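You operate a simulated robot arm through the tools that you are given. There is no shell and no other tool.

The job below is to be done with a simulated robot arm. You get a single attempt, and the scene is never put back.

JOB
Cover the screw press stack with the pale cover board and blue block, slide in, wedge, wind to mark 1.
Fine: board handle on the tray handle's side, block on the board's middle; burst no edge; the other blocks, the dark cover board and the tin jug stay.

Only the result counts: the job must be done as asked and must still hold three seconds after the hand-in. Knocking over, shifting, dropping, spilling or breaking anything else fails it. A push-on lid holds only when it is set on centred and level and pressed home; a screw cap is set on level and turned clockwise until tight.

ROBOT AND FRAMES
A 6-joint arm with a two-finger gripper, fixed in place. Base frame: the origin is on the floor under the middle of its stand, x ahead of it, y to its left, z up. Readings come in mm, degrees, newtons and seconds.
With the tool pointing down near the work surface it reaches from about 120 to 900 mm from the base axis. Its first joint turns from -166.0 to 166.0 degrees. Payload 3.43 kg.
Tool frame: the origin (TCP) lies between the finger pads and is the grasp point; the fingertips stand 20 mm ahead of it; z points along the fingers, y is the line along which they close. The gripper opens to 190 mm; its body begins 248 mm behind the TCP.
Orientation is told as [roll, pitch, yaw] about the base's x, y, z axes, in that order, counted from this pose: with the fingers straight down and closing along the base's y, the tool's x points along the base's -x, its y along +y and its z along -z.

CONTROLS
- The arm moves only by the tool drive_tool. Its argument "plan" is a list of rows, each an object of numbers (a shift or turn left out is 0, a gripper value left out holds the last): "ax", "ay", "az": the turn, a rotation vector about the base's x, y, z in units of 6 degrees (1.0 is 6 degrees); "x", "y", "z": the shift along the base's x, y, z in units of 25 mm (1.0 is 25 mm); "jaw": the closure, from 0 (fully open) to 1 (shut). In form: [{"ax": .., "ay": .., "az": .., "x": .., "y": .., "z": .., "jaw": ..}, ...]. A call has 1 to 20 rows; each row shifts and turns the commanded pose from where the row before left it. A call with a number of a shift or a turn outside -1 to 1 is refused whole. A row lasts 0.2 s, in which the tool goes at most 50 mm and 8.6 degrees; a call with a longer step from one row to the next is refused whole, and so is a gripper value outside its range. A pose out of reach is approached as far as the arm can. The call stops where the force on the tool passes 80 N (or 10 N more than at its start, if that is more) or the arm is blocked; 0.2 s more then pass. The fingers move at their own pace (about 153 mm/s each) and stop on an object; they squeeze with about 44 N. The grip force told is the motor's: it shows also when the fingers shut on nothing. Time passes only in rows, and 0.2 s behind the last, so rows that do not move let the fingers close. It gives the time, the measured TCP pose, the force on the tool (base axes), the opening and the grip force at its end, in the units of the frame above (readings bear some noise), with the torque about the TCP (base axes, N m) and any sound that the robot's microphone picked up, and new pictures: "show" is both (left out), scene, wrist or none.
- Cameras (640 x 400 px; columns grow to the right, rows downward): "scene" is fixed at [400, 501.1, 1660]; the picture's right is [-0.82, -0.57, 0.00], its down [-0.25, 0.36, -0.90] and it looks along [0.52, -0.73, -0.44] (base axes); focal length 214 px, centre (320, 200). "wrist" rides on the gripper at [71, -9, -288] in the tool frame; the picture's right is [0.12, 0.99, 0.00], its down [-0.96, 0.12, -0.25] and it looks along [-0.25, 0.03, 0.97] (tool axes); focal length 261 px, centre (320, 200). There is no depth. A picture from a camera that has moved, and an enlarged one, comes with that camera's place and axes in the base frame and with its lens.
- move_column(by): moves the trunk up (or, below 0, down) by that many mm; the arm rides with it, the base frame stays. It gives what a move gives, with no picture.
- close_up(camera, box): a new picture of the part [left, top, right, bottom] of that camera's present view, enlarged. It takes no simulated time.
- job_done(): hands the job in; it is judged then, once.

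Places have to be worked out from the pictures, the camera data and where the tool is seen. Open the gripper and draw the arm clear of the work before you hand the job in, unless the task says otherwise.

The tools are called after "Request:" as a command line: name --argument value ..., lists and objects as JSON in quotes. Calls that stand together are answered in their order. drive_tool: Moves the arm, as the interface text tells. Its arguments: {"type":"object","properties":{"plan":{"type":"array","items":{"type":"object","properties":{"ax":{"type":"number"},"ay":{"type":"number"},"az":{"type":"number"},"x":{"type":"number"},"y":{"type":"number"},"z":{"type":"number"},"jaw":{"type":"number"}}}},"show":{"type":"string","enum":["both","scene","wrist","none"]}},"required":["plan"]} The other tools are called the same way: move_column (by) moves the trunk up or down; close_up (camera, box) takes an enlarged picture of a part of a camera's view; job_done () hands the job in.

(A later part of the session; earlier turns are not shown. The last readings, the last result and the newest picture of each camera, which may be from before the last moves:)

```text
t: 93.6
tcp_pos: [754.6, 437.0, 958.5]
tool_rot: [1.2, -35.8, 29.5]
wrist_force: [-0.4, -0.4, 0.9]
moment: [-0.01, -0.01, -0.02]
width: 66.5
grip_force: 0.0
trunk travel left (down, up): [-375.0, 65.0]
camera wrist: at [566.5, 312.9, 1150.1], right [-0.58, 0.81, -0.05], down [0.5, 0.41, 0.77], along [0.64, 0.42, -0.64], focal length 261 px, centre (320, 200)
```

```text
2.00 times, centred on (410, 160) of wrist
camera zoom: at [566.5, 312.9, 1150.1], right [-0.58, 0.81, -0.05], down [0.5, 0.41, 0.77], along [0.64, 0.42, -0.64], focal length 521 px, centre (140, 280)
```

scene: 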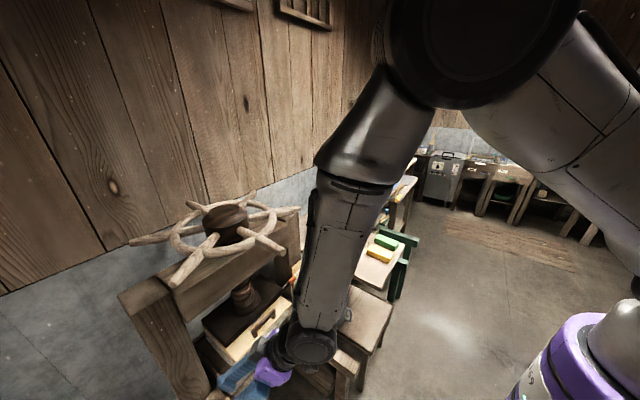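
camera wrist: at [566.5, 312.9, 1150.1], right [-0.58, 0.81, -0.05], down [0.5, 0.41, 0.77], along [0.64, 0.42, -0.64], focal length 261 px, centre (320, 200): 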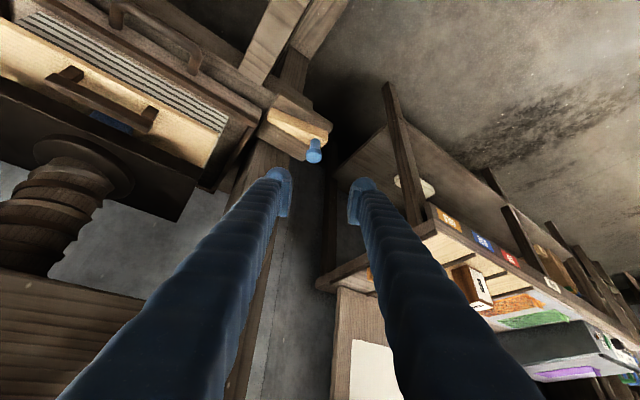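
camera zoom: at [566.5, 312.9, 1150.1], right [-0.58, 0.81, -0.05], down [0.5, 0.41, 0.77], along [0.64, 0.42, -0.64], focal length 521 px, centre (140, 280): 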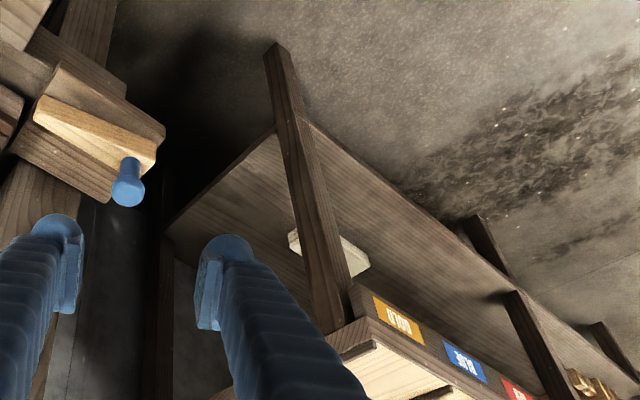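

The knob cap is at ≈(861, 485, 747) and the wedge's back face sits ~4 mm in front of the tray wall plane, so it can slide in. I approach along the tool axis to a point 80 mm short of the knob.

Request:
drive_tool --plan '[{"x": 0.445, "y": 0.173, "z": -0.983}, {"x": 0.445, "y": 0.173, "z": -0.983}, {"x": 0.445, "y": 0.173, "z": -0.983}, {"x": 0.445, "y": 0.173, "z": -0.983}, {"x": 0.445, "y": 0.173, "z": -0.983}, {"x": 0.445, "y": 0.173, "z": -0.983}, {}]' --show "both"

Request:
close_up --camera "wrist" --box '[230, 110, 390, 210]'

```text
t: 95.2
tcp_pos: [819.5, 462.5, 808.9]
tool_rot: [1.2, -35.8, 29.5]
wrist_force: [-0.1, -0.5, 0.4]
moment: [-0.05, 0.01, -0.01]
width: 66.4
grip_force: 0.1
trunk travel left (down, up): [-375.0, 65.0]
camera wrist: at [631.3, 338.9, 1001.0], right [-0.58, 0.81, -0.05], down [0.5, 0.41, 0.77], along [0.64, 0.42, -0.64], focal length 261 px, centre (320, 200)
```

scene: 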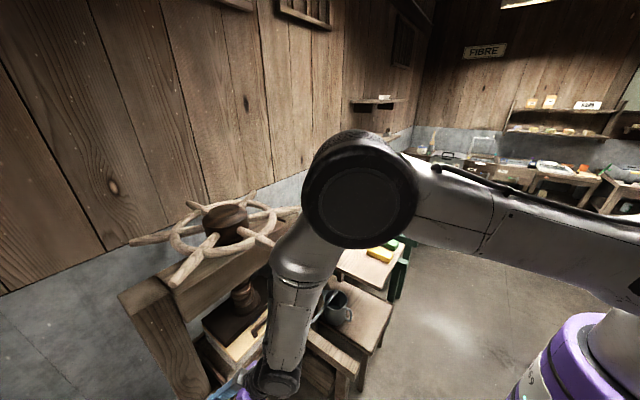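
wrist: 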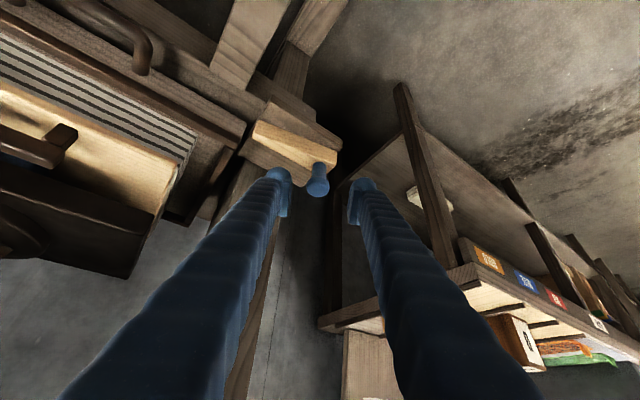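

```text
4.00 times, centred on (310, 160) of wrist
camera zoom: at [631.3, 338.9, 1001.0], right [-0.58, 0.81, -0.05], down [0.5, 0.41, 0.77], along [0.64, 0.42, -0.64], focal length 1043 px, centre (360, 360)
```

zoom: 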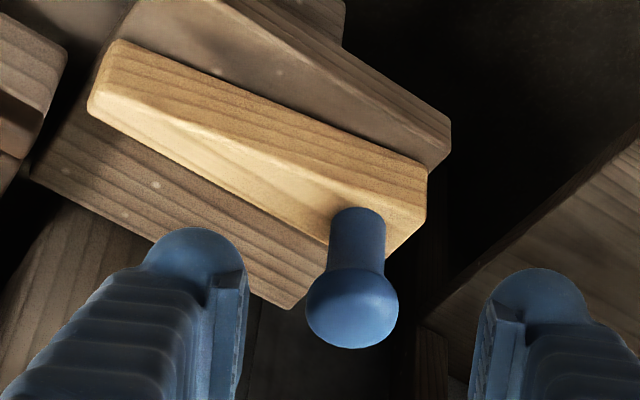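

Centred well. I advance the last ~80 mm along the axis so the knob cap lies between the pads.

Request:
drive_tool --plan '[{"x": 0.435, "y": 0.24, "z": -0.62}, {"x": 0.435, "y": 0.24, "z": -0.62}, {"x": 0.435, "y": 0.24, "z": -0.62}, {"x": 0.435, "y": 0.24, "z": -0.62}, {}]' --show "both"

Request:
close_up --camera "wrist" --box '[240, 120, 400, 220]'

```text
t: 96.4
tcp_pos: [863.5, 487.3, 748.0]
tool_rot: [1.3, -35.9, 29.5]
wrist_force: [0.2, -0.4, -1.0]
moment: [0.0, 0.0, 0.02]
width: 66.5
grip_force: 0.1
trunk travel left (down, up): [-375.0, 65.0]
camera wrist: at [674.9, 363.2, 938.8], right [-0.58, 0.81, -0.05], down [0.5, 0.41, 0.77], along [0.64, 0.42, -0.64], focal length 261 px, centre (320, 200)
```

scene: 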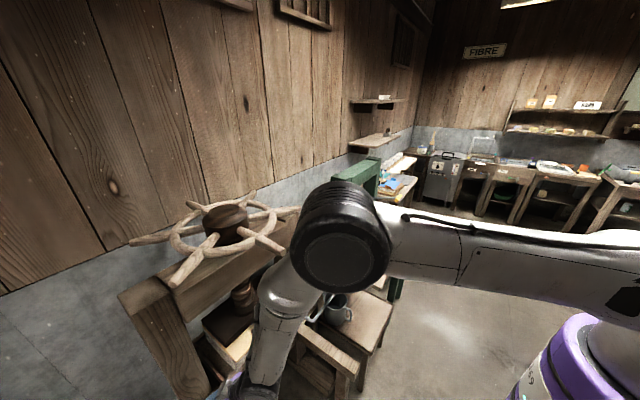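
wrist: 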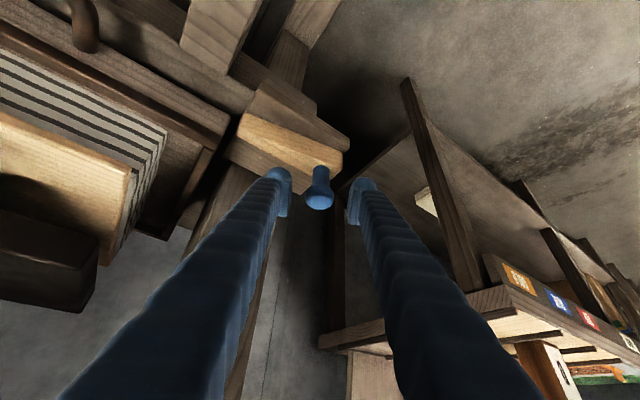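

```text
4.00 times, centred on (320, 170) of wrist
camera zoom: at [674.9, 363.2, 938.8], right [-0.58, 0.81, -0.05], down [0.5, 0.41, 0.77], along [0.64, 0.42, -0.64], focal length 1043 px, centre (320, 320)
```

zoom: 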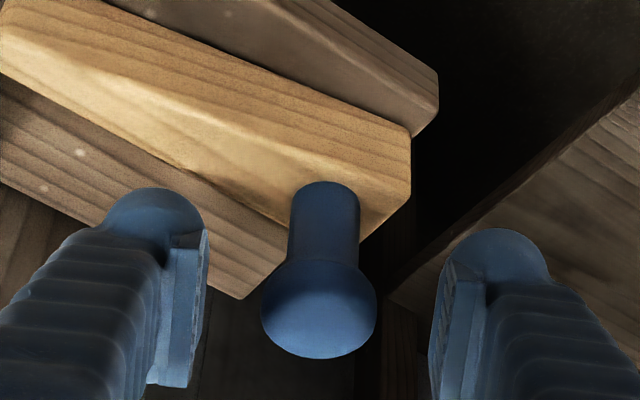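

The knob cap is right at the TCP; I go 6 mm deeper and close the fingers on it.

Request:
drive_tool --plan '[{"x": 0.12, "y": 0.07, "z": -0.2}, {}, {"jaw": 1}, {"jaw": 1}, {"jaw": 1}]' --show "both"

Request:
close_up --camera "wrist" --box '[210, 80, 370, 220]'

```text
t: 97.6
tcp_pos: [866.4, 488.4, 743.1]
tool_rot: [1.3, -35.7, 29.5]
wrist_force: [5.5, 0.8, -9.2]
moment: [-0.09, -0.17, -0.07]
width: 30.4
grip_force: 45.2
trunk travel left (down, up): [-375.0, 65.0]
camera wrist: at [678.5, 364.3, 933.1], right [-0.58, 0.81, -0.05], down [0.5, 0.41, 0.76], along [0.64, 0.42, -0.64], focal length 261 px, centre (320, 200)
```

scene: 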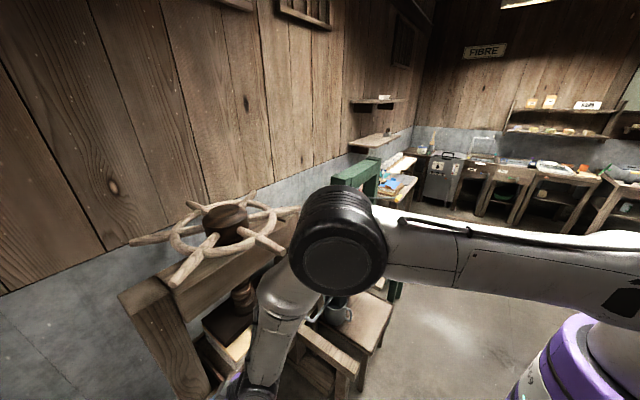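
wrist: 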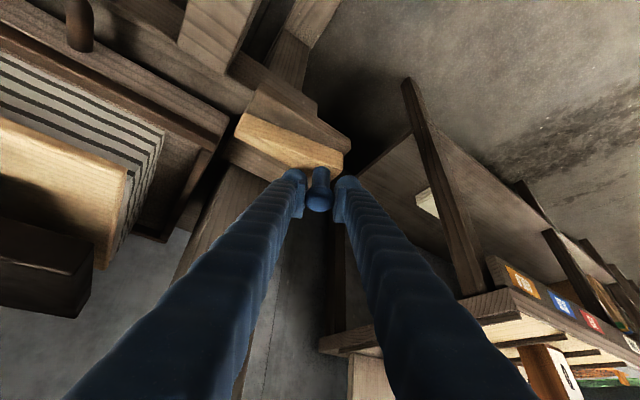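

```text
2.86 times, centred on (290, 150) of wrist
camera zoom: at [678.5, 364.3, 933.1], right [-0.58, 0.81, -0.05], down [0.5, 0.41, 0.76], along [0.64, 0.42, -0.64], focal length 745 px, centre (406, 343)
```

zoom: 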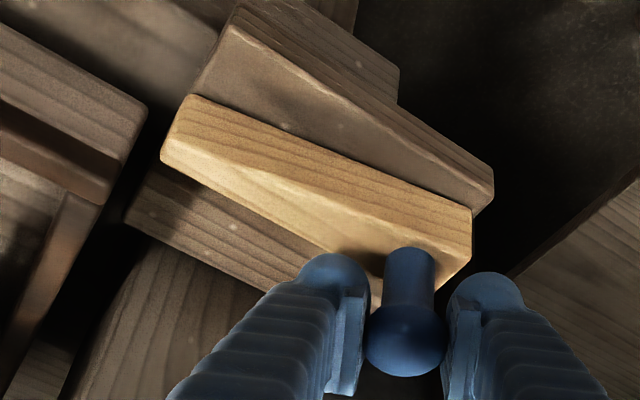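

The knob is held (30 mm). I slide the wedge −y in small steps, easing +x to follow the slanted cheek (≈0.15 mm per mm).

Request:
drive_tool --plan '[{"y": -0.2, "x": 0.03}, {"y": -0.2, "x": 0.03}, {}]' --show "wrist"

Request:
close_up --camera "wrist" --box '[210, 80, 370, 180]'

```text
t: 98.4
tcp_pos: [868.0, 476.9, 741.5]
tool_rot: [1.2, -35.7, 29.5]
wrist_force: [-4.9, 0.7, -6.3]
moment: [-0.25, 0.04, -0.05]
width: 30.2
grip_force: 45.1
trunk travel left (down, up): [-375.0, 65.0]
camera wrist: at [678.8, 354.0, 933.2], right [-0.58, 0.81, -0.05], down [0.5, 0.41, 0.76], along [0.64, 0.42, -0.64], focal length 261 px, centre (320, 200)
```

wrist: 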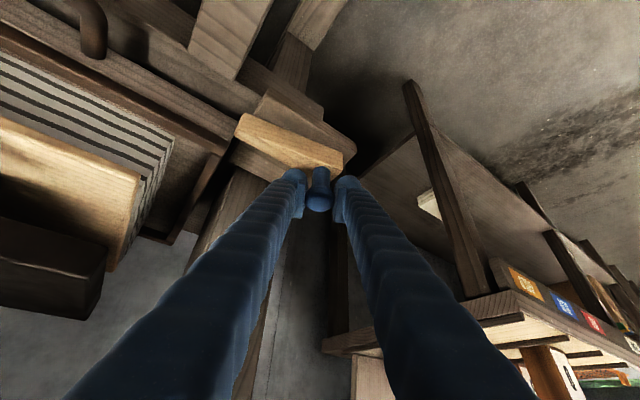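

```text
4.00 times, centred on (290, 130) of wrist
camera zoom: at [678.8, 354.0, 933.2], right [-0.58, 0.81, -0.05], down [0.5, 0.41, 0.76], along [0.64, 0.42, -0.64], focal length 1043 px, centre (440, 480)
```

zoom: 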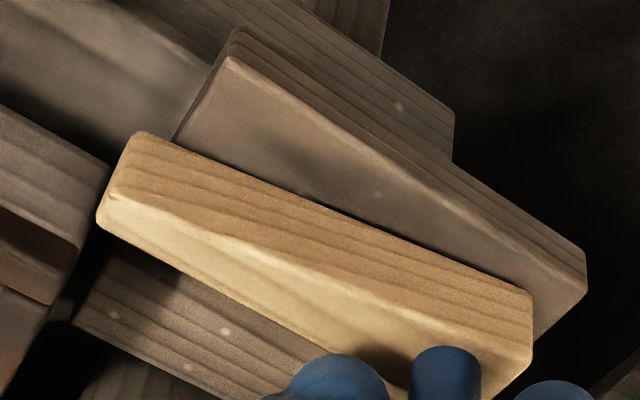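

Request:
drive_tool --plan '[{"y": -0.2, "x": 0.03}, {"y": -0.2, "x": 0.03}, {}]' --show "wrist"

Request:
close_up --camera "wrist" --box '[210, 80, 370, 180]'

```text
t: 99.2
tcp_pos: [868.5, 467.3, 741.8]
tool_rot: [1.2, -35.6, 29.5]
wrist_force: [-24.5, 0.5, -8.0]
moment: [-0.23, 0.01, -0.03]
width: 30.2
grip_force: 44.9
trunk travel left (down, up): [-375.0, 65.0]
camera wrist: at [679.6, 343.6, 933.2], right [-0.59, 0.81, -0.05], down [0.5, 0.41, 0.76], along [0.64, 0.42, -0.64], focal length 261 px, centre (320, 200)
```

wrist: 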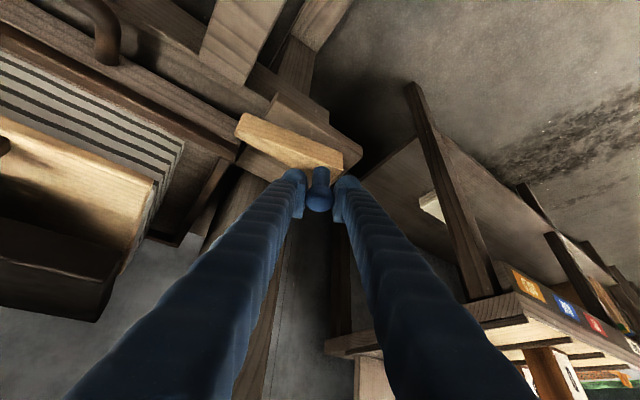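

```text
4.00 times, centred on (290, 130) of wrist
camera zoom: at [679.6, 343.6, 933.2], right [-0.59, 0.81, -0.05], down [0.5, 0.41, 0.76], along [0.64, 0.42, -0.64], focal length 1043 px, centre (440, 480)
```

zoom: 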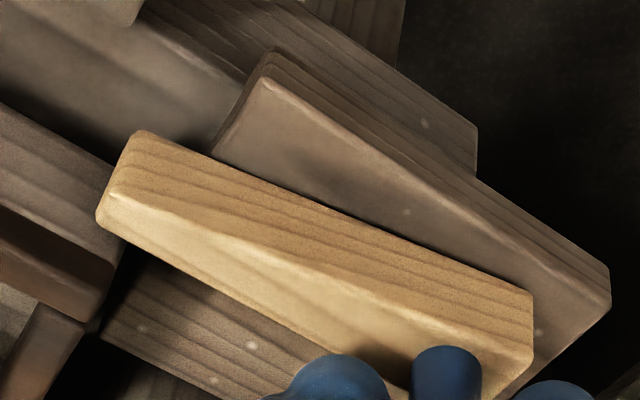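

The thin end has entered in front of the tray wall, now touching it (Fx −24 N from my +x easing). I continue −y with slight −x relief.

Request:
drive_tool --plan '[{"y": -0.15, "x": -0.04}, {"y": -0.15, "x": -0.02}, {}]' --show "none"

Request:
drive_tool --plan '[{"y": -0.15}, {"y": -0.15}, {}]' --show "wrist"

Request:
close_up --camera "wrist" --box '[210, 80, 370, 180]'

```text
t: 100.0
tcp_pos: [867.8, 461.9, 740.5]
tool_rot: [1.2, -35.7, 29.6]
wrist_force: [-20.0, 1.0, -14.4]
moment: [-0.08, -0.23, -0.06]
width: 30.1
grip_force: 45.2
trunk travel left (down, up): [-375.0, 65.0]
```

```text
t: 100.8
tcp_pos: [868.6, 453.5, 740.5]
tool_rot: [1.2, -35.7, 29.6]
wrist_force: [-18.8, 1.1, -23.8]
moment: [-0.27, -0.11, -0.02]
width: 29.9
grip_force: 45.0
trunk travel left (down, up): [-375.0, 65.0]
camera wrist: at [679.6, 329.1, 932.9], right [-0.58, 0.81, -0.05], down [0.5, 0.41, 0.76], along [0.64, 0.42, -0.64], focal length 261 px, centre (320, 200)
```

wrist: 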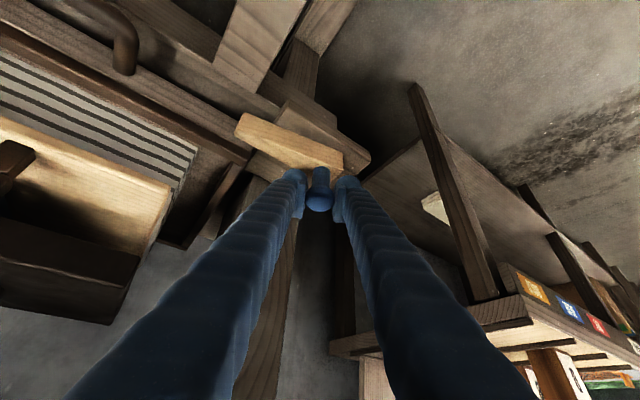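

```text
4.00 times, centred on (290, 130) of wrist
camera zoom: at [679.6, 329.1, 932.9], right [-0.58, 0.81, -0.05], down [0.5, 0.41, 0.76], along [0.64, 0.42, -0.64], focal length 1043 px, centre (440, 480)
```

zoom: 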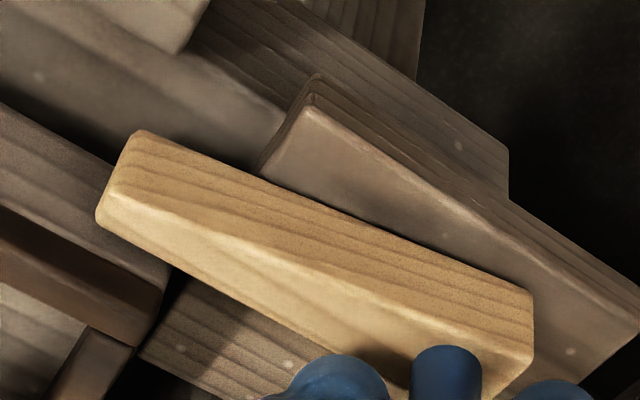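

Wedge has slid 35 mm with little y-resistance. I relieve the x and z pre-load and continue −y.

Request:
drive_tool --plan '[{"y": -0.1, "x": -0.05, "z": -0.06}, {"y": -0.15}, {"y": -0.15}, {}]' --show "none"

Request:
drive_tool --plan '[{"y": -0.15}, {"y": -0.15}, {}]' --show "wrist"

Request:
close_up --camera "wrist" --box '[210, 80, 370, 180]'

```text
t: 101.8
tcp_pos: [867.1, 443.7, 741.2]
tool_rot: [1.2, -35.9, 29.5]
wrist_force: [-19.6, 0.3, -12.1]
moment: [-0.28, -0.02, 0.04]
width: 29.9
grip_force: 45.2
trunk travel left (down, up): [-375.0, 65.0]
```

```text
t: 102.6
tcp_pos: [868.1, 435.9, 742.0]
tool_rot: [1.3, -35.7, 29.5]
wrist_force: [-11.6, 1.0, -17.0]
moment: [-0.14, -0.19, -0.15]
width: 30.1
grip_force: 45.7
trunk travel left (down, up): [-375.0, 65.0]
camera wrist: at [679.3, 312.3, 932.4], right [-0.58, 0.81, -0.05], down [0.5, 0.41, 0.76], along [0.64, 0.42, -0.64], focal length 261 px, centre (320, 200)
```

wrist: 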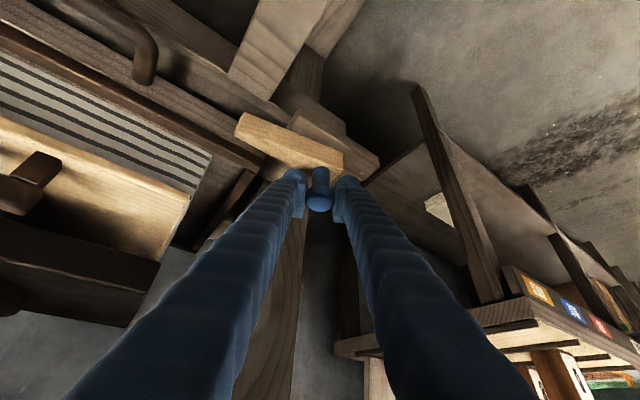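

```text
4.00 times, centred on (290, 130) of wrist
camera zoom: at [679.3, 312.3, 932.4], right [-0.58, 0.81, -0.05], down [0.5, 0.41, 0.76], along [0.64, 0.42, -0.64], focal length 1043 px, centre (440, 480)
```

zoom: 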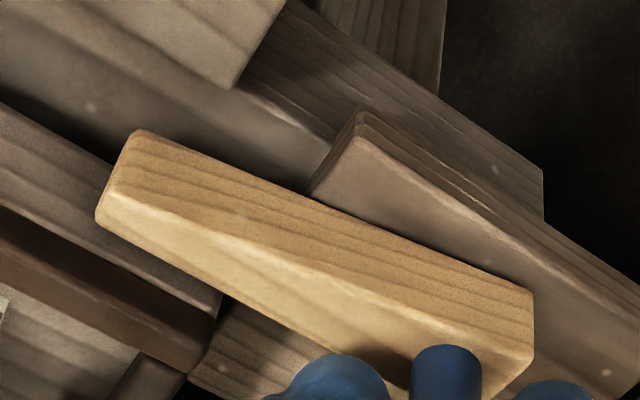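

Request:
drive_tool --plan '[{"y": -0.15, "x": -0.03}, {"y": -0.15}, {"y": -0.15}, {}]' --show "none"

Request:
drive_tool --plan '[{"y": -0.15}, {"y": -0.15}, {}]' --show "wrist"

Request:
close_up --camera "wrist" --box '[210, 80, 370, 180]'

```text
t: 103.6
tcp_pos: [868.3, 424.7, 740.6]
tool_rot: [1.3, -35.8, 29.5]
wrist_force: [2.4, 2.5, -15.6]
moment: [-0.2, -0.11, 0.05]
width: 29.9
grip_force: 44.6
trunk travel left (down, up): [-375.0, 65.0]
```

```text
t: 104.4
tcp_pos: [867.7, 424.7, 740.8]
tool_rot: [1.0, -36.0, 30.0]
wrist_force: [4.8, 69.8, -22.7]
moment: [-0.09, -0.41, -0.21]
width: 29.8
grip_force: 45.5
trunk travel left (down, up): [-375.0, 65.0]
camera wrist: at [679.4, 299.1, 931.4], right [-0.59, 0.81, -0.05], down [0.49, 0.41, 0.77], along [0.64, 0.43, -0.64], focal length 261 px, centre (320, 200)
```

wrist: 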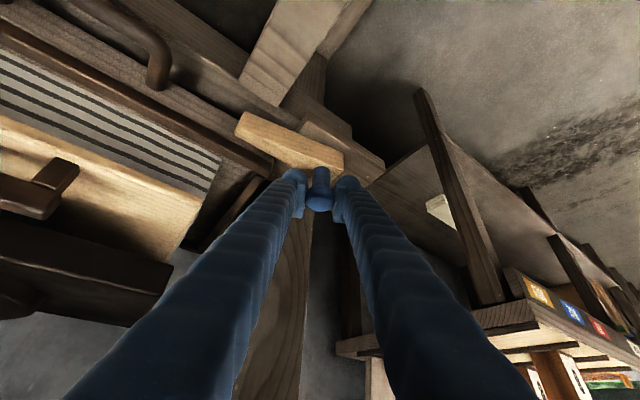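

```text
4.00 times, centred on (290, 130) of wrist
camera zoom: at [679.4, 299.1, 931.4], right [-0.59, 0.81, -0.05], down [0.49, 0.41, 0.77], along [0.64, 0.43, -0.64], focal length 1043 px, centre (440, 480)
```

zoom: 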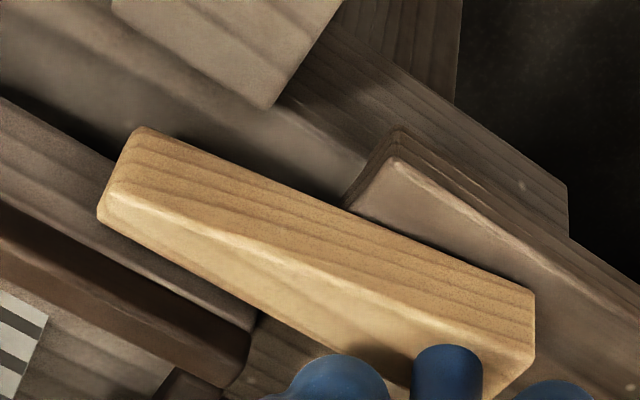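

The wedge jammed tight after 64 mm (Fy +70 N). I relax the push, open the fingers and retreat along the tool axis.

Request:
drive_tool --plan '[{"y": 0.15}, {"y": 0.15}, {}, {"jaw": 0.65}, {"jaw": 0.65}, {"jaw": 0.65}]' --show "wrist"

Request:
close_up --camera "wrist" --box '[210, 80, 370, 180]'

```text
t: 105.8
tcp_pos: [866.2, 424.0, 740.7]
tool_rot: [1.4, -35.8, 29.5]
wrist_force: [0.6, -0.5, -0.7]
moment: [0.03, 0.0, 0.04]
width: 66.4
grip_force: 0.0
trunk travel left (down, up): [-375.0, 65.0]
camera wrist: at [677.8, 299.8, 932.2], right [-0.58, 0.81, -0.05], down [0.5, 0.41, 0.77], along [0.64, 0.42, -0.64], focal length 261 px, centre (320, 200)
```

wrist: 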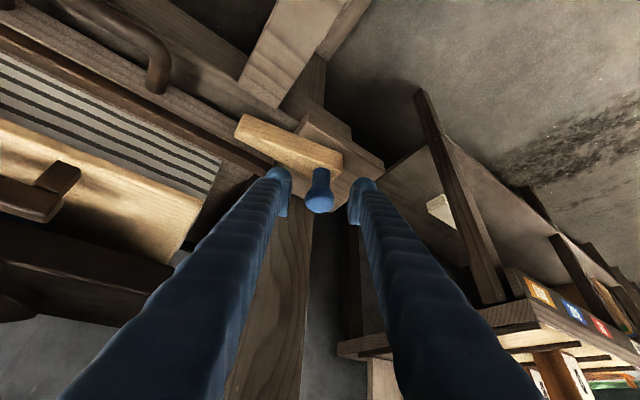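

```text
4.00 times, centred on (290, 130) of wrist
camera zoom: at [677.8, 299.8, 932.2], right [-0.58, 0.81, -0.05], down [0.5, 0.41, 0.77], along [0.64, 0.42, -0.64], focal length 1043 px, centre (440, 480)
```

zoom: 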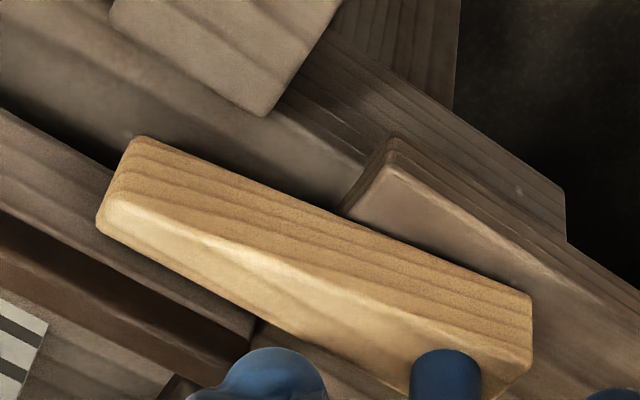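

The wedge holds. I retreat along the tool axis and swing back to the centre line, keeping the outward tilt but aligning yaw with the arm's azimuth (~15°).

Request:
drive_tool --plan '[{"x": -0.509, "y": -0.288, "z": 0.811}, {"x": -0.509, "y": -0.288, "z": 0.811}, {"x": -0.509, "y": -0.288, "z": 0.811}, {"x": -0.509, "y": -0.288, "z": 0.811}, {"x": -0.8, "y": -0.9, "az": -0.25}, {"x": -0.8, "y": -0.9, "az": -0.25}, {"x": -0.8, "y": -0.9, "az": -0.25}, {"x": -0.8, "y": -0.9, "az": -0.25}, {"x": -0.8, "y": -0.9, "az": -0.25}, {"x": -0.8, "y": -0.9, "az": -0.25}, {"x": -0.8, "y": -0.9, "az": -0.25}, {"x": -0.8, "y": -0.9, "az": -0.25}, {"x": -0.6, "y": -0.9, "az": -0.25}, {"y": -0.85, "az": -0.17, "jaw": 1}, {}]' --show "both"

```text
t: 109.0
tcp_pos: [640.0, 171.6, 823.4]
tool_rot: [1.2, -35.8, 15.0]
wrist_force: [1.0, 0.0, -0.2]
moment: [0.03, 0.05, 0.09]
width: 0.1
grip_force: 34.8
trunk travel left (down, up): [-375.0, 65.0]
camera wrist: at [426.3, 98.7, 1013.7], right [-0.36, 0.93, -0.05], down [0.58, 0.27, 0.77], along [0.73, 0.25, -0.64], focal length 261 px, centre (320, 200)
```

scene: 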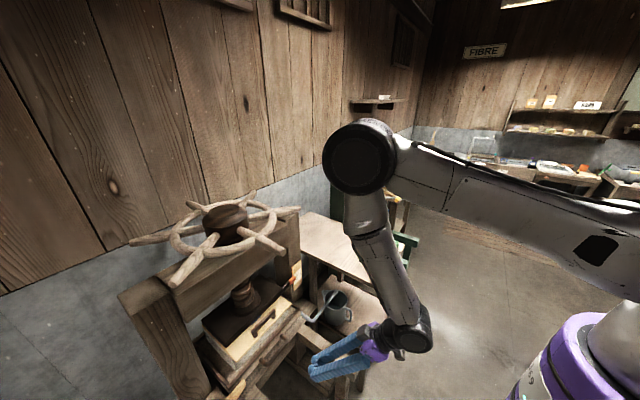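
wrist: 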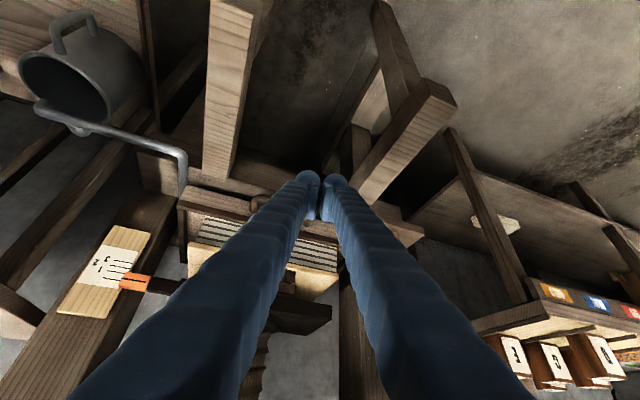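

Request:
close_up --camera "wrist" --box '[50, 210, 194, 300]'

Request:
close_up --camera "scene" --box '[190, 250, 318, 330]'

Request:
close_up --camera "scene" --box '[276, 256, 316, 281]'

Request:
close_up --camera "wrist" --box '[170, 170, 450, 345]'

```text
4.44 times, centred on (122, 255) of wrist
camera zoom: at [426.3, 98.7, 1013.7], right [-0.36, 0.93, -0.05], down [0.58, 0.27, 0.77], along [0.73, 0.25, -0.64], focal length 1158 px, centre (1200, -44)
```

zoom: 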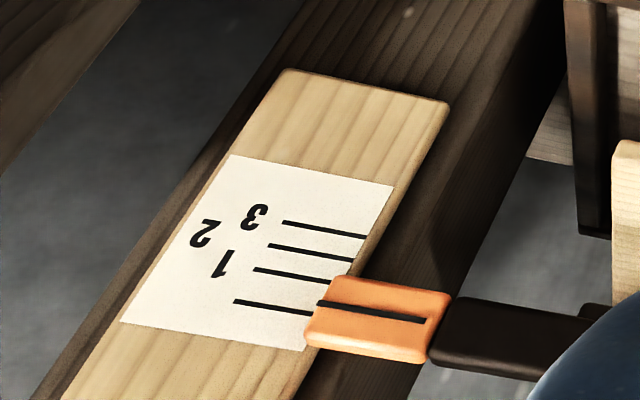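

```text
5.00 times, centred on (254, 290) of scene
camera zoom: at [400.0, 501.1, 1660.0], right [-0.82, -0.57, 0.0], down [-0.25, 0.36, -0.9], along [0.52, -0.73, -0.44], focal length 1072 px, centre (650, -250)
```

zoom: 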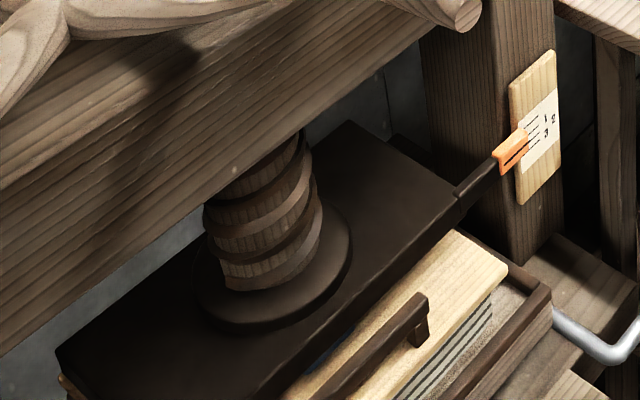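

```text
16.00 times, centred on (296, 268) of scene
camera zoom: at [400.0, 501.1, 1660.0], right [-0.82, -0.57, 0.0], down [-0.25, 0.36, -0.9], along [0.52, -0.73, -0.44], focal length 3432 px, centre (704, -896)
```

zoom: 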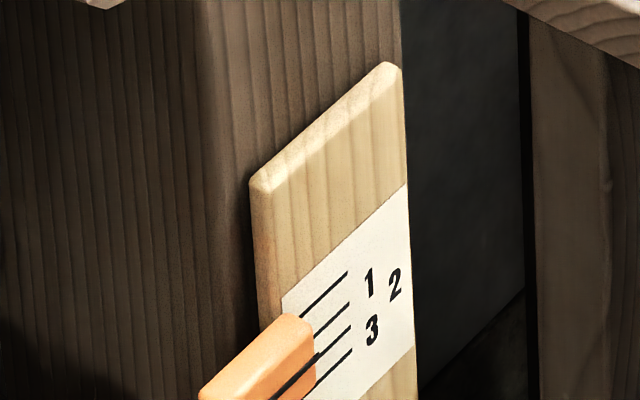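

```text
2.29 times, centred on (310, 258) of wrist
camera zoom: at [426.3, 98.7, 1013.7], right [-0.36, 0.93, -0.05], down [0.58, 0.27, 0.77], along [0.73, 0.25, -0.64], focal length 596 px, centre (343, 69)
```

zoom: 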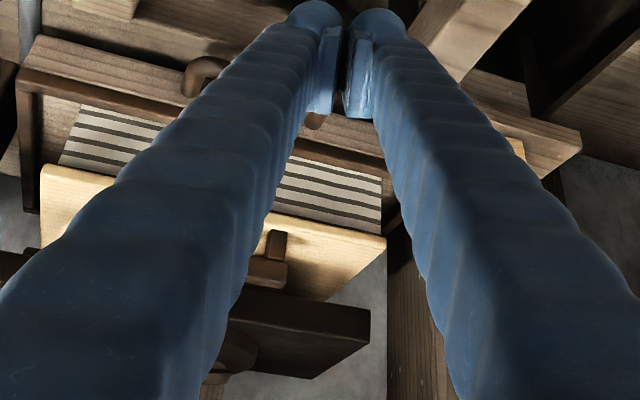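

The pointer is at the top (0) mark; mark 1 is ~13.5 mm lower. The screw thread is right-handed, so winding clockwise (near spoke pushed toward +y) lowers it. I first straighten the tool in the arm's own plane (azimuth 15°).

Request:
drive_tool --plan '[{"ax": -0.156, "ay": -0.042, "az": -0.118}, {"ax": -0.259, "ay": 0.966}, {"ax": -0.259, "ay": 0.966}, {"ax": -0.259, "ay": 0.966}, {"ax": -0.259, "ay": 0.966}, {"ax": -0.259, "ay": 0.966}, {"ax": -0.259, "ay": 0.966}, {}]' --show "scene"

```text
t: 110.8
tcp_pos: [640.8, 173.0, 824.2]
tool_rot: [0.2, 0.2, 15.0]
wrist_force: [-0.4, -0.3, 0.2]
moment: [-0.01, -0.01, 0.01]
width: 0.0
grip_force: 34.2
trunk travel left (down, up): [-375.0, 65.0]
```

scene: 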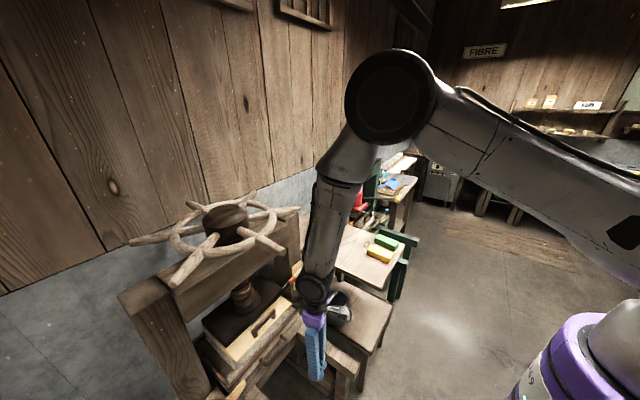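

Vertical again with no trouble. I rise in front of the wheel to z≈1320 to view it.

Request:
drive_tool --plan '[{"z": 1, "x": -0.6}, {"z": 1, "x": -0.6}, {"z": 1}, {"z": 1}, {"z": 1}, {"z": 1}, {"z": 1}, {"z": 1}, {"z": 1}, {"z": 1}, {"z": 1}, {"z": 1}, {"z": 1}, {"z": 1}, {"z": 1}, {"z": 1}, {"z": 1}, {"z": 1}, {"z": 1}, {"z": 1}]' --show "both"

```text
t: 115.0
tcp_pos: [611.2, 170.8, 1325.5]
tool_rot: [0.2, 0.2, 14.9]
wrist_force: [0.7, 0.0, -0.8]
moment: [0.0, -0.04, -0.01]
width: 0.2
grip_force: 34.4
trunk travel left (down, up): [-375.0, 65.0]
camera wrist: at [545.8, 144.2, 1612.5], right [-0.37, 0.93, 0.0], down [0.9, 0.36, 0.24], along [0.23, 0.09, -0.97], focal length 261 px, centre (320, 200)
```

scene: 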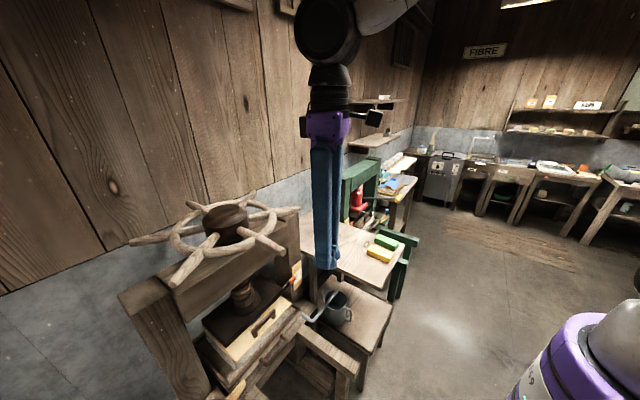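
wrist: 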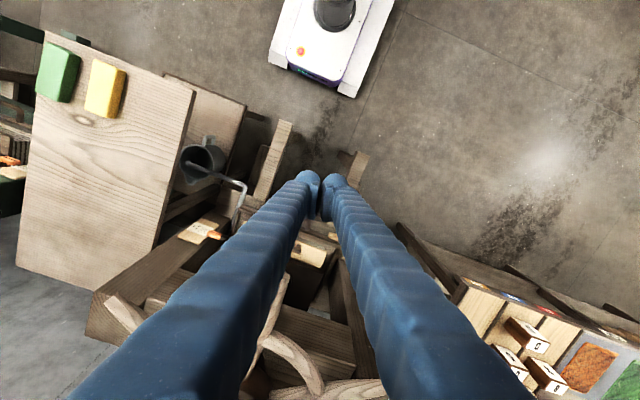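

Request:
close_up --camera "scene" --box '[120, 180, 312, 300]'

Request:
close_up --camera "wrist" --box '[80, 240, 336, 400]'

```text
3.33 times, centred on (216, 240) of scene
camera zoom: at [400.0, 501.1, 1660.0], right [-0.82, -0.57, 0.0], down [-0.25, 0.36, -0.9], along [0.52, -0.73, -0.44], focal length 715 px, centre (667, 67)
```

zoom: 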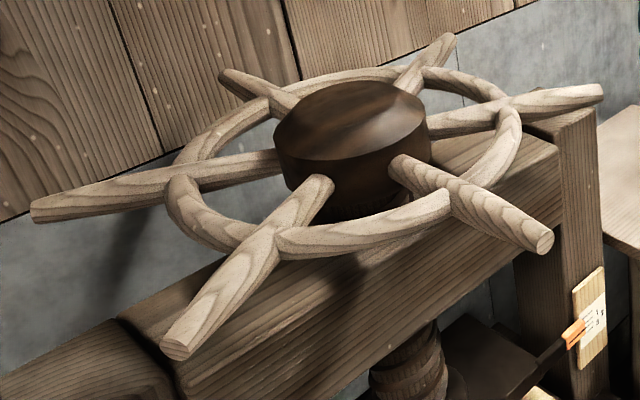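

```text
2.50 times, centred on (208, 320) of wrist
camera zoom: at [545.8, 144.2, 1612.5], right [-0.37, 0.93, 0.0], down [0.9, 0.36, 0.24], along [0.23, 0.09, -0.97], focal length 652 px, centre (600, -100)
```

zoom: 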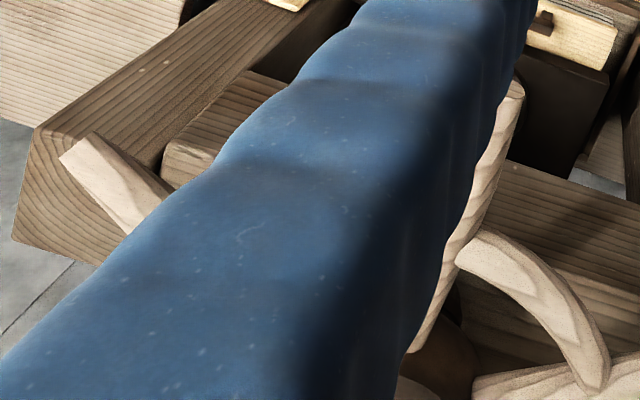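

Wheel geometry: hub ≈(1038, 167), spoke tips at radius ~275, spoke height ≈1252, one spoke pointing straight at −x. I position the closed fingers on the −y side of the near spoke (≈(803, 85)), first above the wheel plane, then down.

Request:
drive_tool --plan '[{"y": -0.86}, {"y": -0.86}, {"y": -0.86, "x": 0.5}, {"y": -0.86, "x": 1}, {"x": 1}, {"x": 1}, {"x": 1}, {"x": 1}, {"x": 1}, {"x": 1}, {"x": 0.18}, {}]' --show "both"

Request:
close_up --camera "scene" --box '[120, 150, 376, 310]'

```text
t: 117.6
tcp_pos: [805.2, 85.2, 1322.0]
tool_rot: [0.2, 0.3, 15.0]
wrist_force: [0.0, -0.3, 0.3]
moment: [-0.02, 0.03, 0.0]
width: 0.0
grip_force: 33.8
trunk travel left (down, up): [-375.0, 65.0]
camera wrist: at [740.2, 59.4, 1610.1], right [-0.37, 0.93, 0.0], down [0.9, 0.36, 0.24], along [0.22, 0.09, -0.97], focal length 261 px, centre (320, 200)
```

scene: 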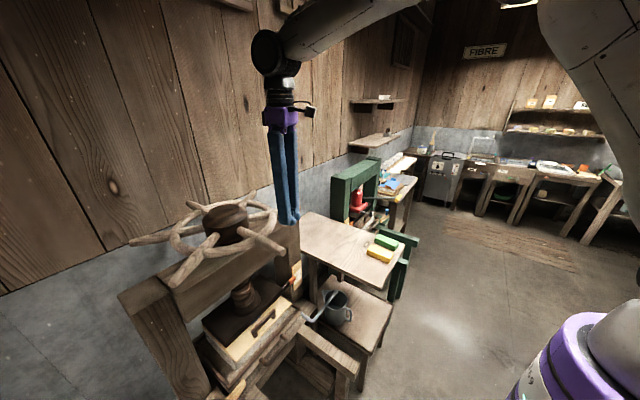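
wrist: 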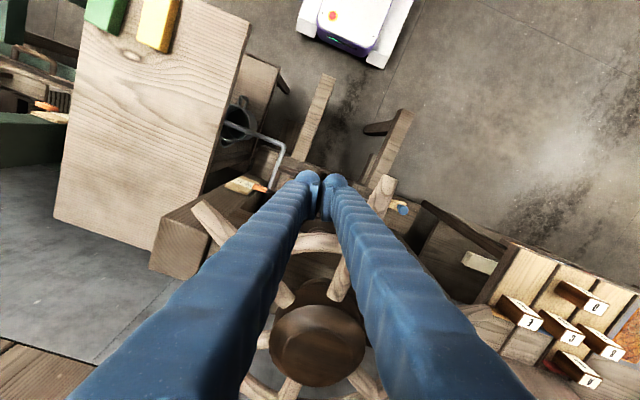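

```text
2.50 times, centred on (248, 230) of scene
camera zoom: at [400.0, 501.1, 1660.0], right [-0.82, -0.57, 0.0], down [-0.25, 0.36, -0.9], along [0.52, -0.73, -0.44], focal length 536 px, centre (500, 125)
```

zoom: 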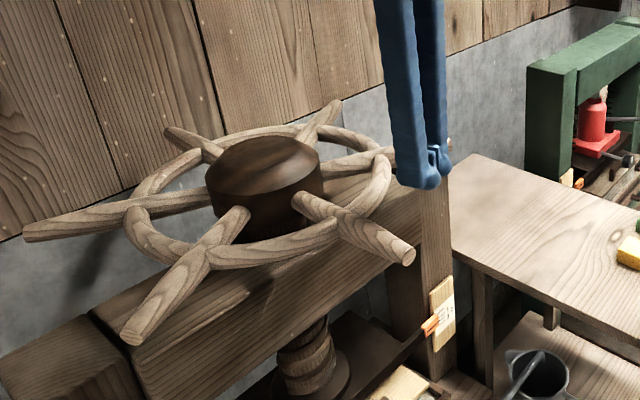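

The wrist view puts the hub at ≈(1020, 168) and the near spoke tip at ≈(766, 165). I lower the closed fingers beside the near spoke to TCP z≈1247.

Request:
drive_tool --plan '[{"z": -1, "x": -0.1}, {"z": -1}, {"z": -1}, {}]' --show "both"

Request:
close_up --camera "scene" --box '[120, 150, 376, 310]'

Request:
close_up --camera "wrist" --box '[220, 140, 460, 290]'

```text
t: 118.6
tcp_pos: [801.5, 86.8, 1247.0]
tool_rot: [0.1, 0.2, 15.0]
wrist_force: [-0.9, -0.2, 1.0]
moment: [-0.01, -0.05, -0.01]
width: 0.2
grip_force: 34.8
trunk travel left (down, up): [-375.0, 65.0]
camera wrist: at [736.8, 59.6, 1534.9], right [-0.37, 0.93, 0.0], down [0.9, 0.36, 0.24], along [0.23, 0.09, -0.97], focal length 261 px, centre (320, 200)
```

scene: 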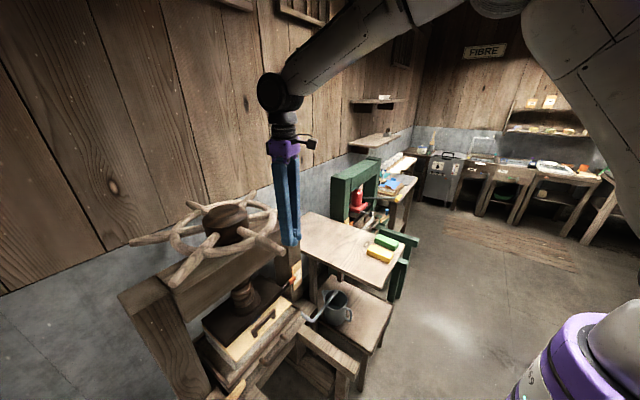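
wrist: 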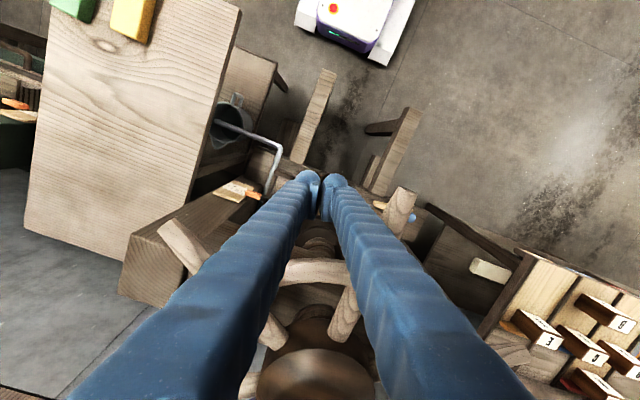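

```text
2.50 times, centred on (248, 230) of scene
camera zoom: at [400.0, 501.1, 1660.0], right [-0.82, -0.57, 0.0], down [-0.25, 0.36, -0.9], along [0.52, -0.73, -0.44], focal length 536 px, centre (500, 125)
```

zoom: 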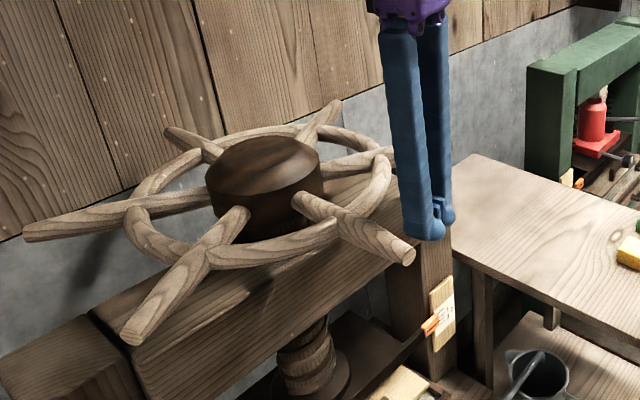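

```text
2.67 times, centred on (340, 215) of wrist
camera zoom: at [736.8, 59.6, 1534.9], right [-0.37, 0.93, 0.0], down [0.9, 0.36, 0.24], along [0.23, 0.09, -0.97], focal length 695 px, centre (267, 160)
```

zoom: 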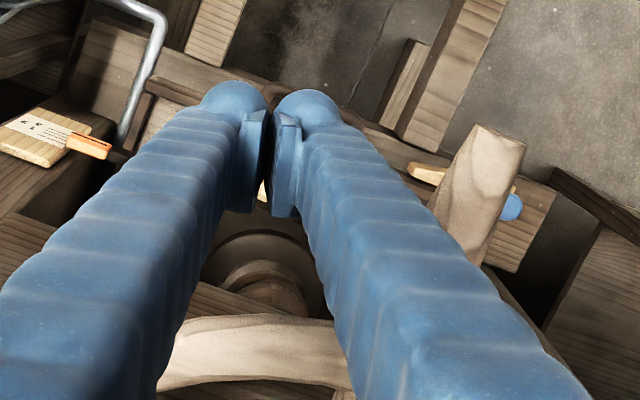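

Fingers are level with the spoke on its −y side. I push the spoke along its arc (clockwise) by about 40°.

Request:
drive_tool --plan '[{"y": 0.76}, {"y": 0.72}, {"x": -0.08, "y": 0.8}, {"x": -0.08, "y": 0.78}, {"x": 0.056, "y": 0.785}, {"x": 0.056, "y": 0.785}]' --show "both"

Request:
close_up --camera "scene" --box '[120, 150, 376, 310]'

```text
t: 120.0
tcp_pos: [799.8, 203.4, 1244.5]
tool_rot: [0.0, 0.2, 15.0]
wrist_force: [0.5, 0.3, 0.6]
moment: [-0.1, 0.02, 0.0]
width: 0.0
grip_force: 34.6
trunk travel left (down, up): [-375.0, 65.0]
camera wrist: at [735.8, 175.9, 1532.6], right [-0.37, 0.93, 0.0], down [0.9, 0.36, 0.24], along [0.23, 0.09, -0.97], focal length 261 px, centre (320, 200)
```

scene: 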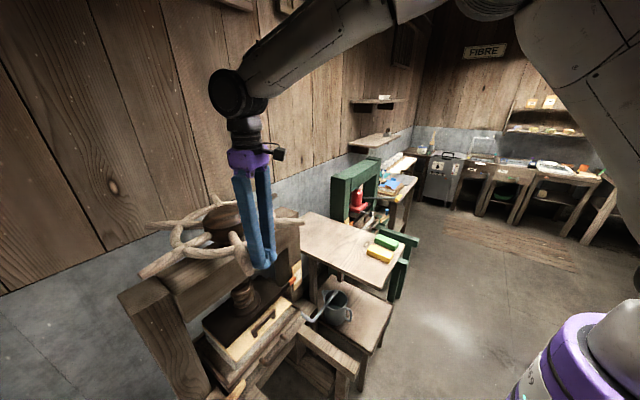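
wrist: 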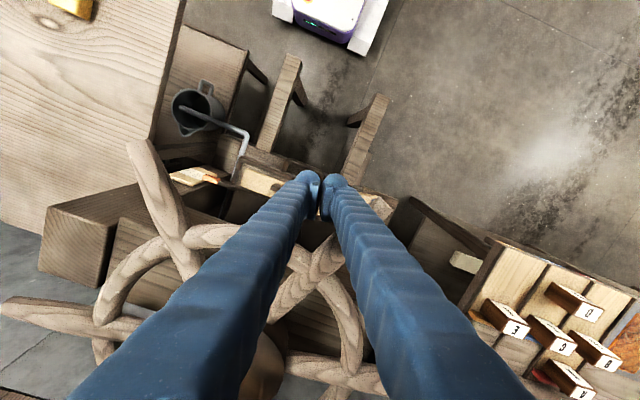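

```text
2.50 times, centred on (248, 230) of scene
camera zoom: at [400.0, 501.1, 1660.0], right [-0.82, -0.57, 0.0], down [-0.25, 0.36, -0.9], along [0.52, -0.73, -0.44], focal length 536 px, centre (500, 125)
```

zoom: 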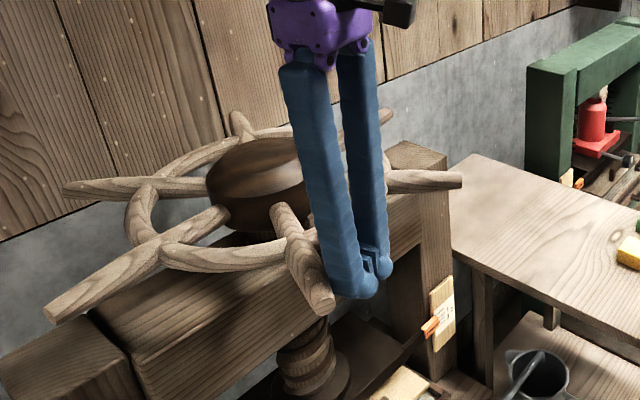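

The wheel turns easily. I continue the arc to about φ≈45°.

Request:
drive_tool --plan '[{"x": 0.19, "y": 0.77}, {"x": 0.19, "y": 0.77}, {"x": 0.325, "y": 0.72}, {"x": 0.325, "y": 0.72}, {"x": 0.41, "y": 0.67}]' --show "both"

Request:
close_up --camera "scene" --box '[120, 150, 376, 310]'

Request:
close_up --camera "scene" --box '[276, 256, 316, 281]'

```text
t: 121.2
tcp_pos: [836.8, 292.0, 1246.7]
tool_rot: [0.2, 0.2, 15.0]
wrist_force: [0.1, 0.2, 0.0]
moment: [-0.05, 0.04, -0.02]
width: 0.0
grip_force: 34.2
trunk travel left (down, up): [-375.0, 65.0]
camera wrist: at [772.5, 265.9, 1533.8], right [-0.37, 0.93, 0.0], down [0.9, 0.36, 0.24], along [0.22, 0.09, -0.97], focal length 261 px, centre (320, 200)
```

scene: 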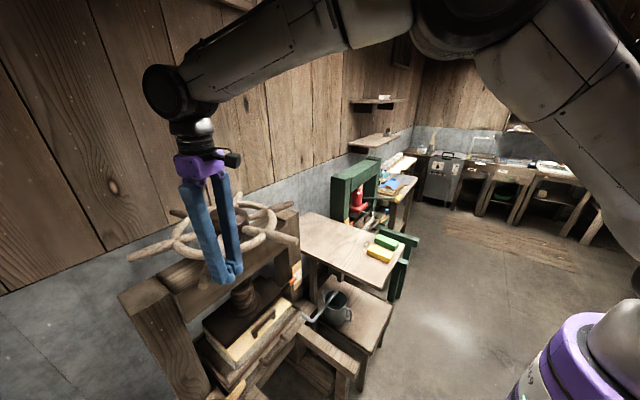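
wrist: 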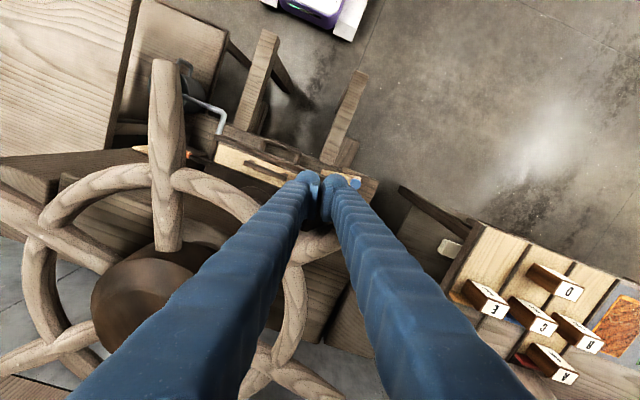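

```text
2.50 times, centred on (248, 230) of scene
camera zoom: at [400.0, 501.1, 1660.0], right [-0.82, -0.57, 0.0], down [-0.25, 0.36, -0.9], along [0.52, -0.73, -0.44], focal length 536 px, centre (500, 125)
```

zoom: 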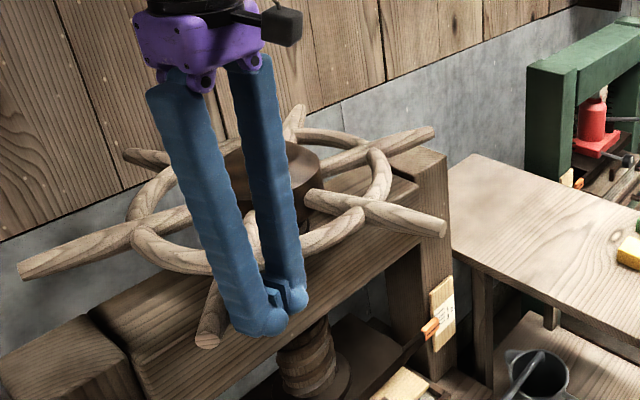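

```text
16.00 times, centred on (296, 268) of scene
camera zoom: at [400.0, 501.1, 1660.0], right [-0.82, -0.57, 0.0], down [-0.25, 0.36, -0.9], along [0.52, -0.73, -0.44], focal length 3432 px, centre (704, -896)
```

zoom: 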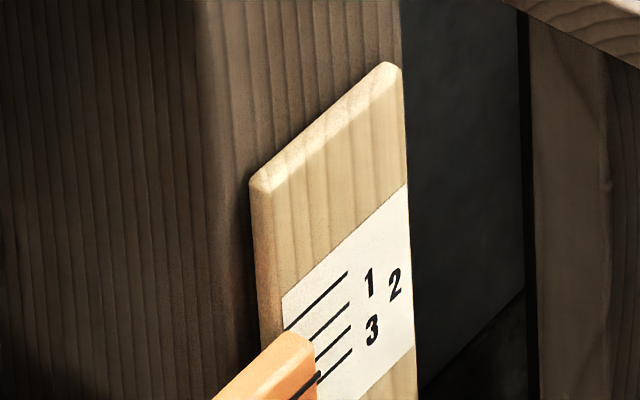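

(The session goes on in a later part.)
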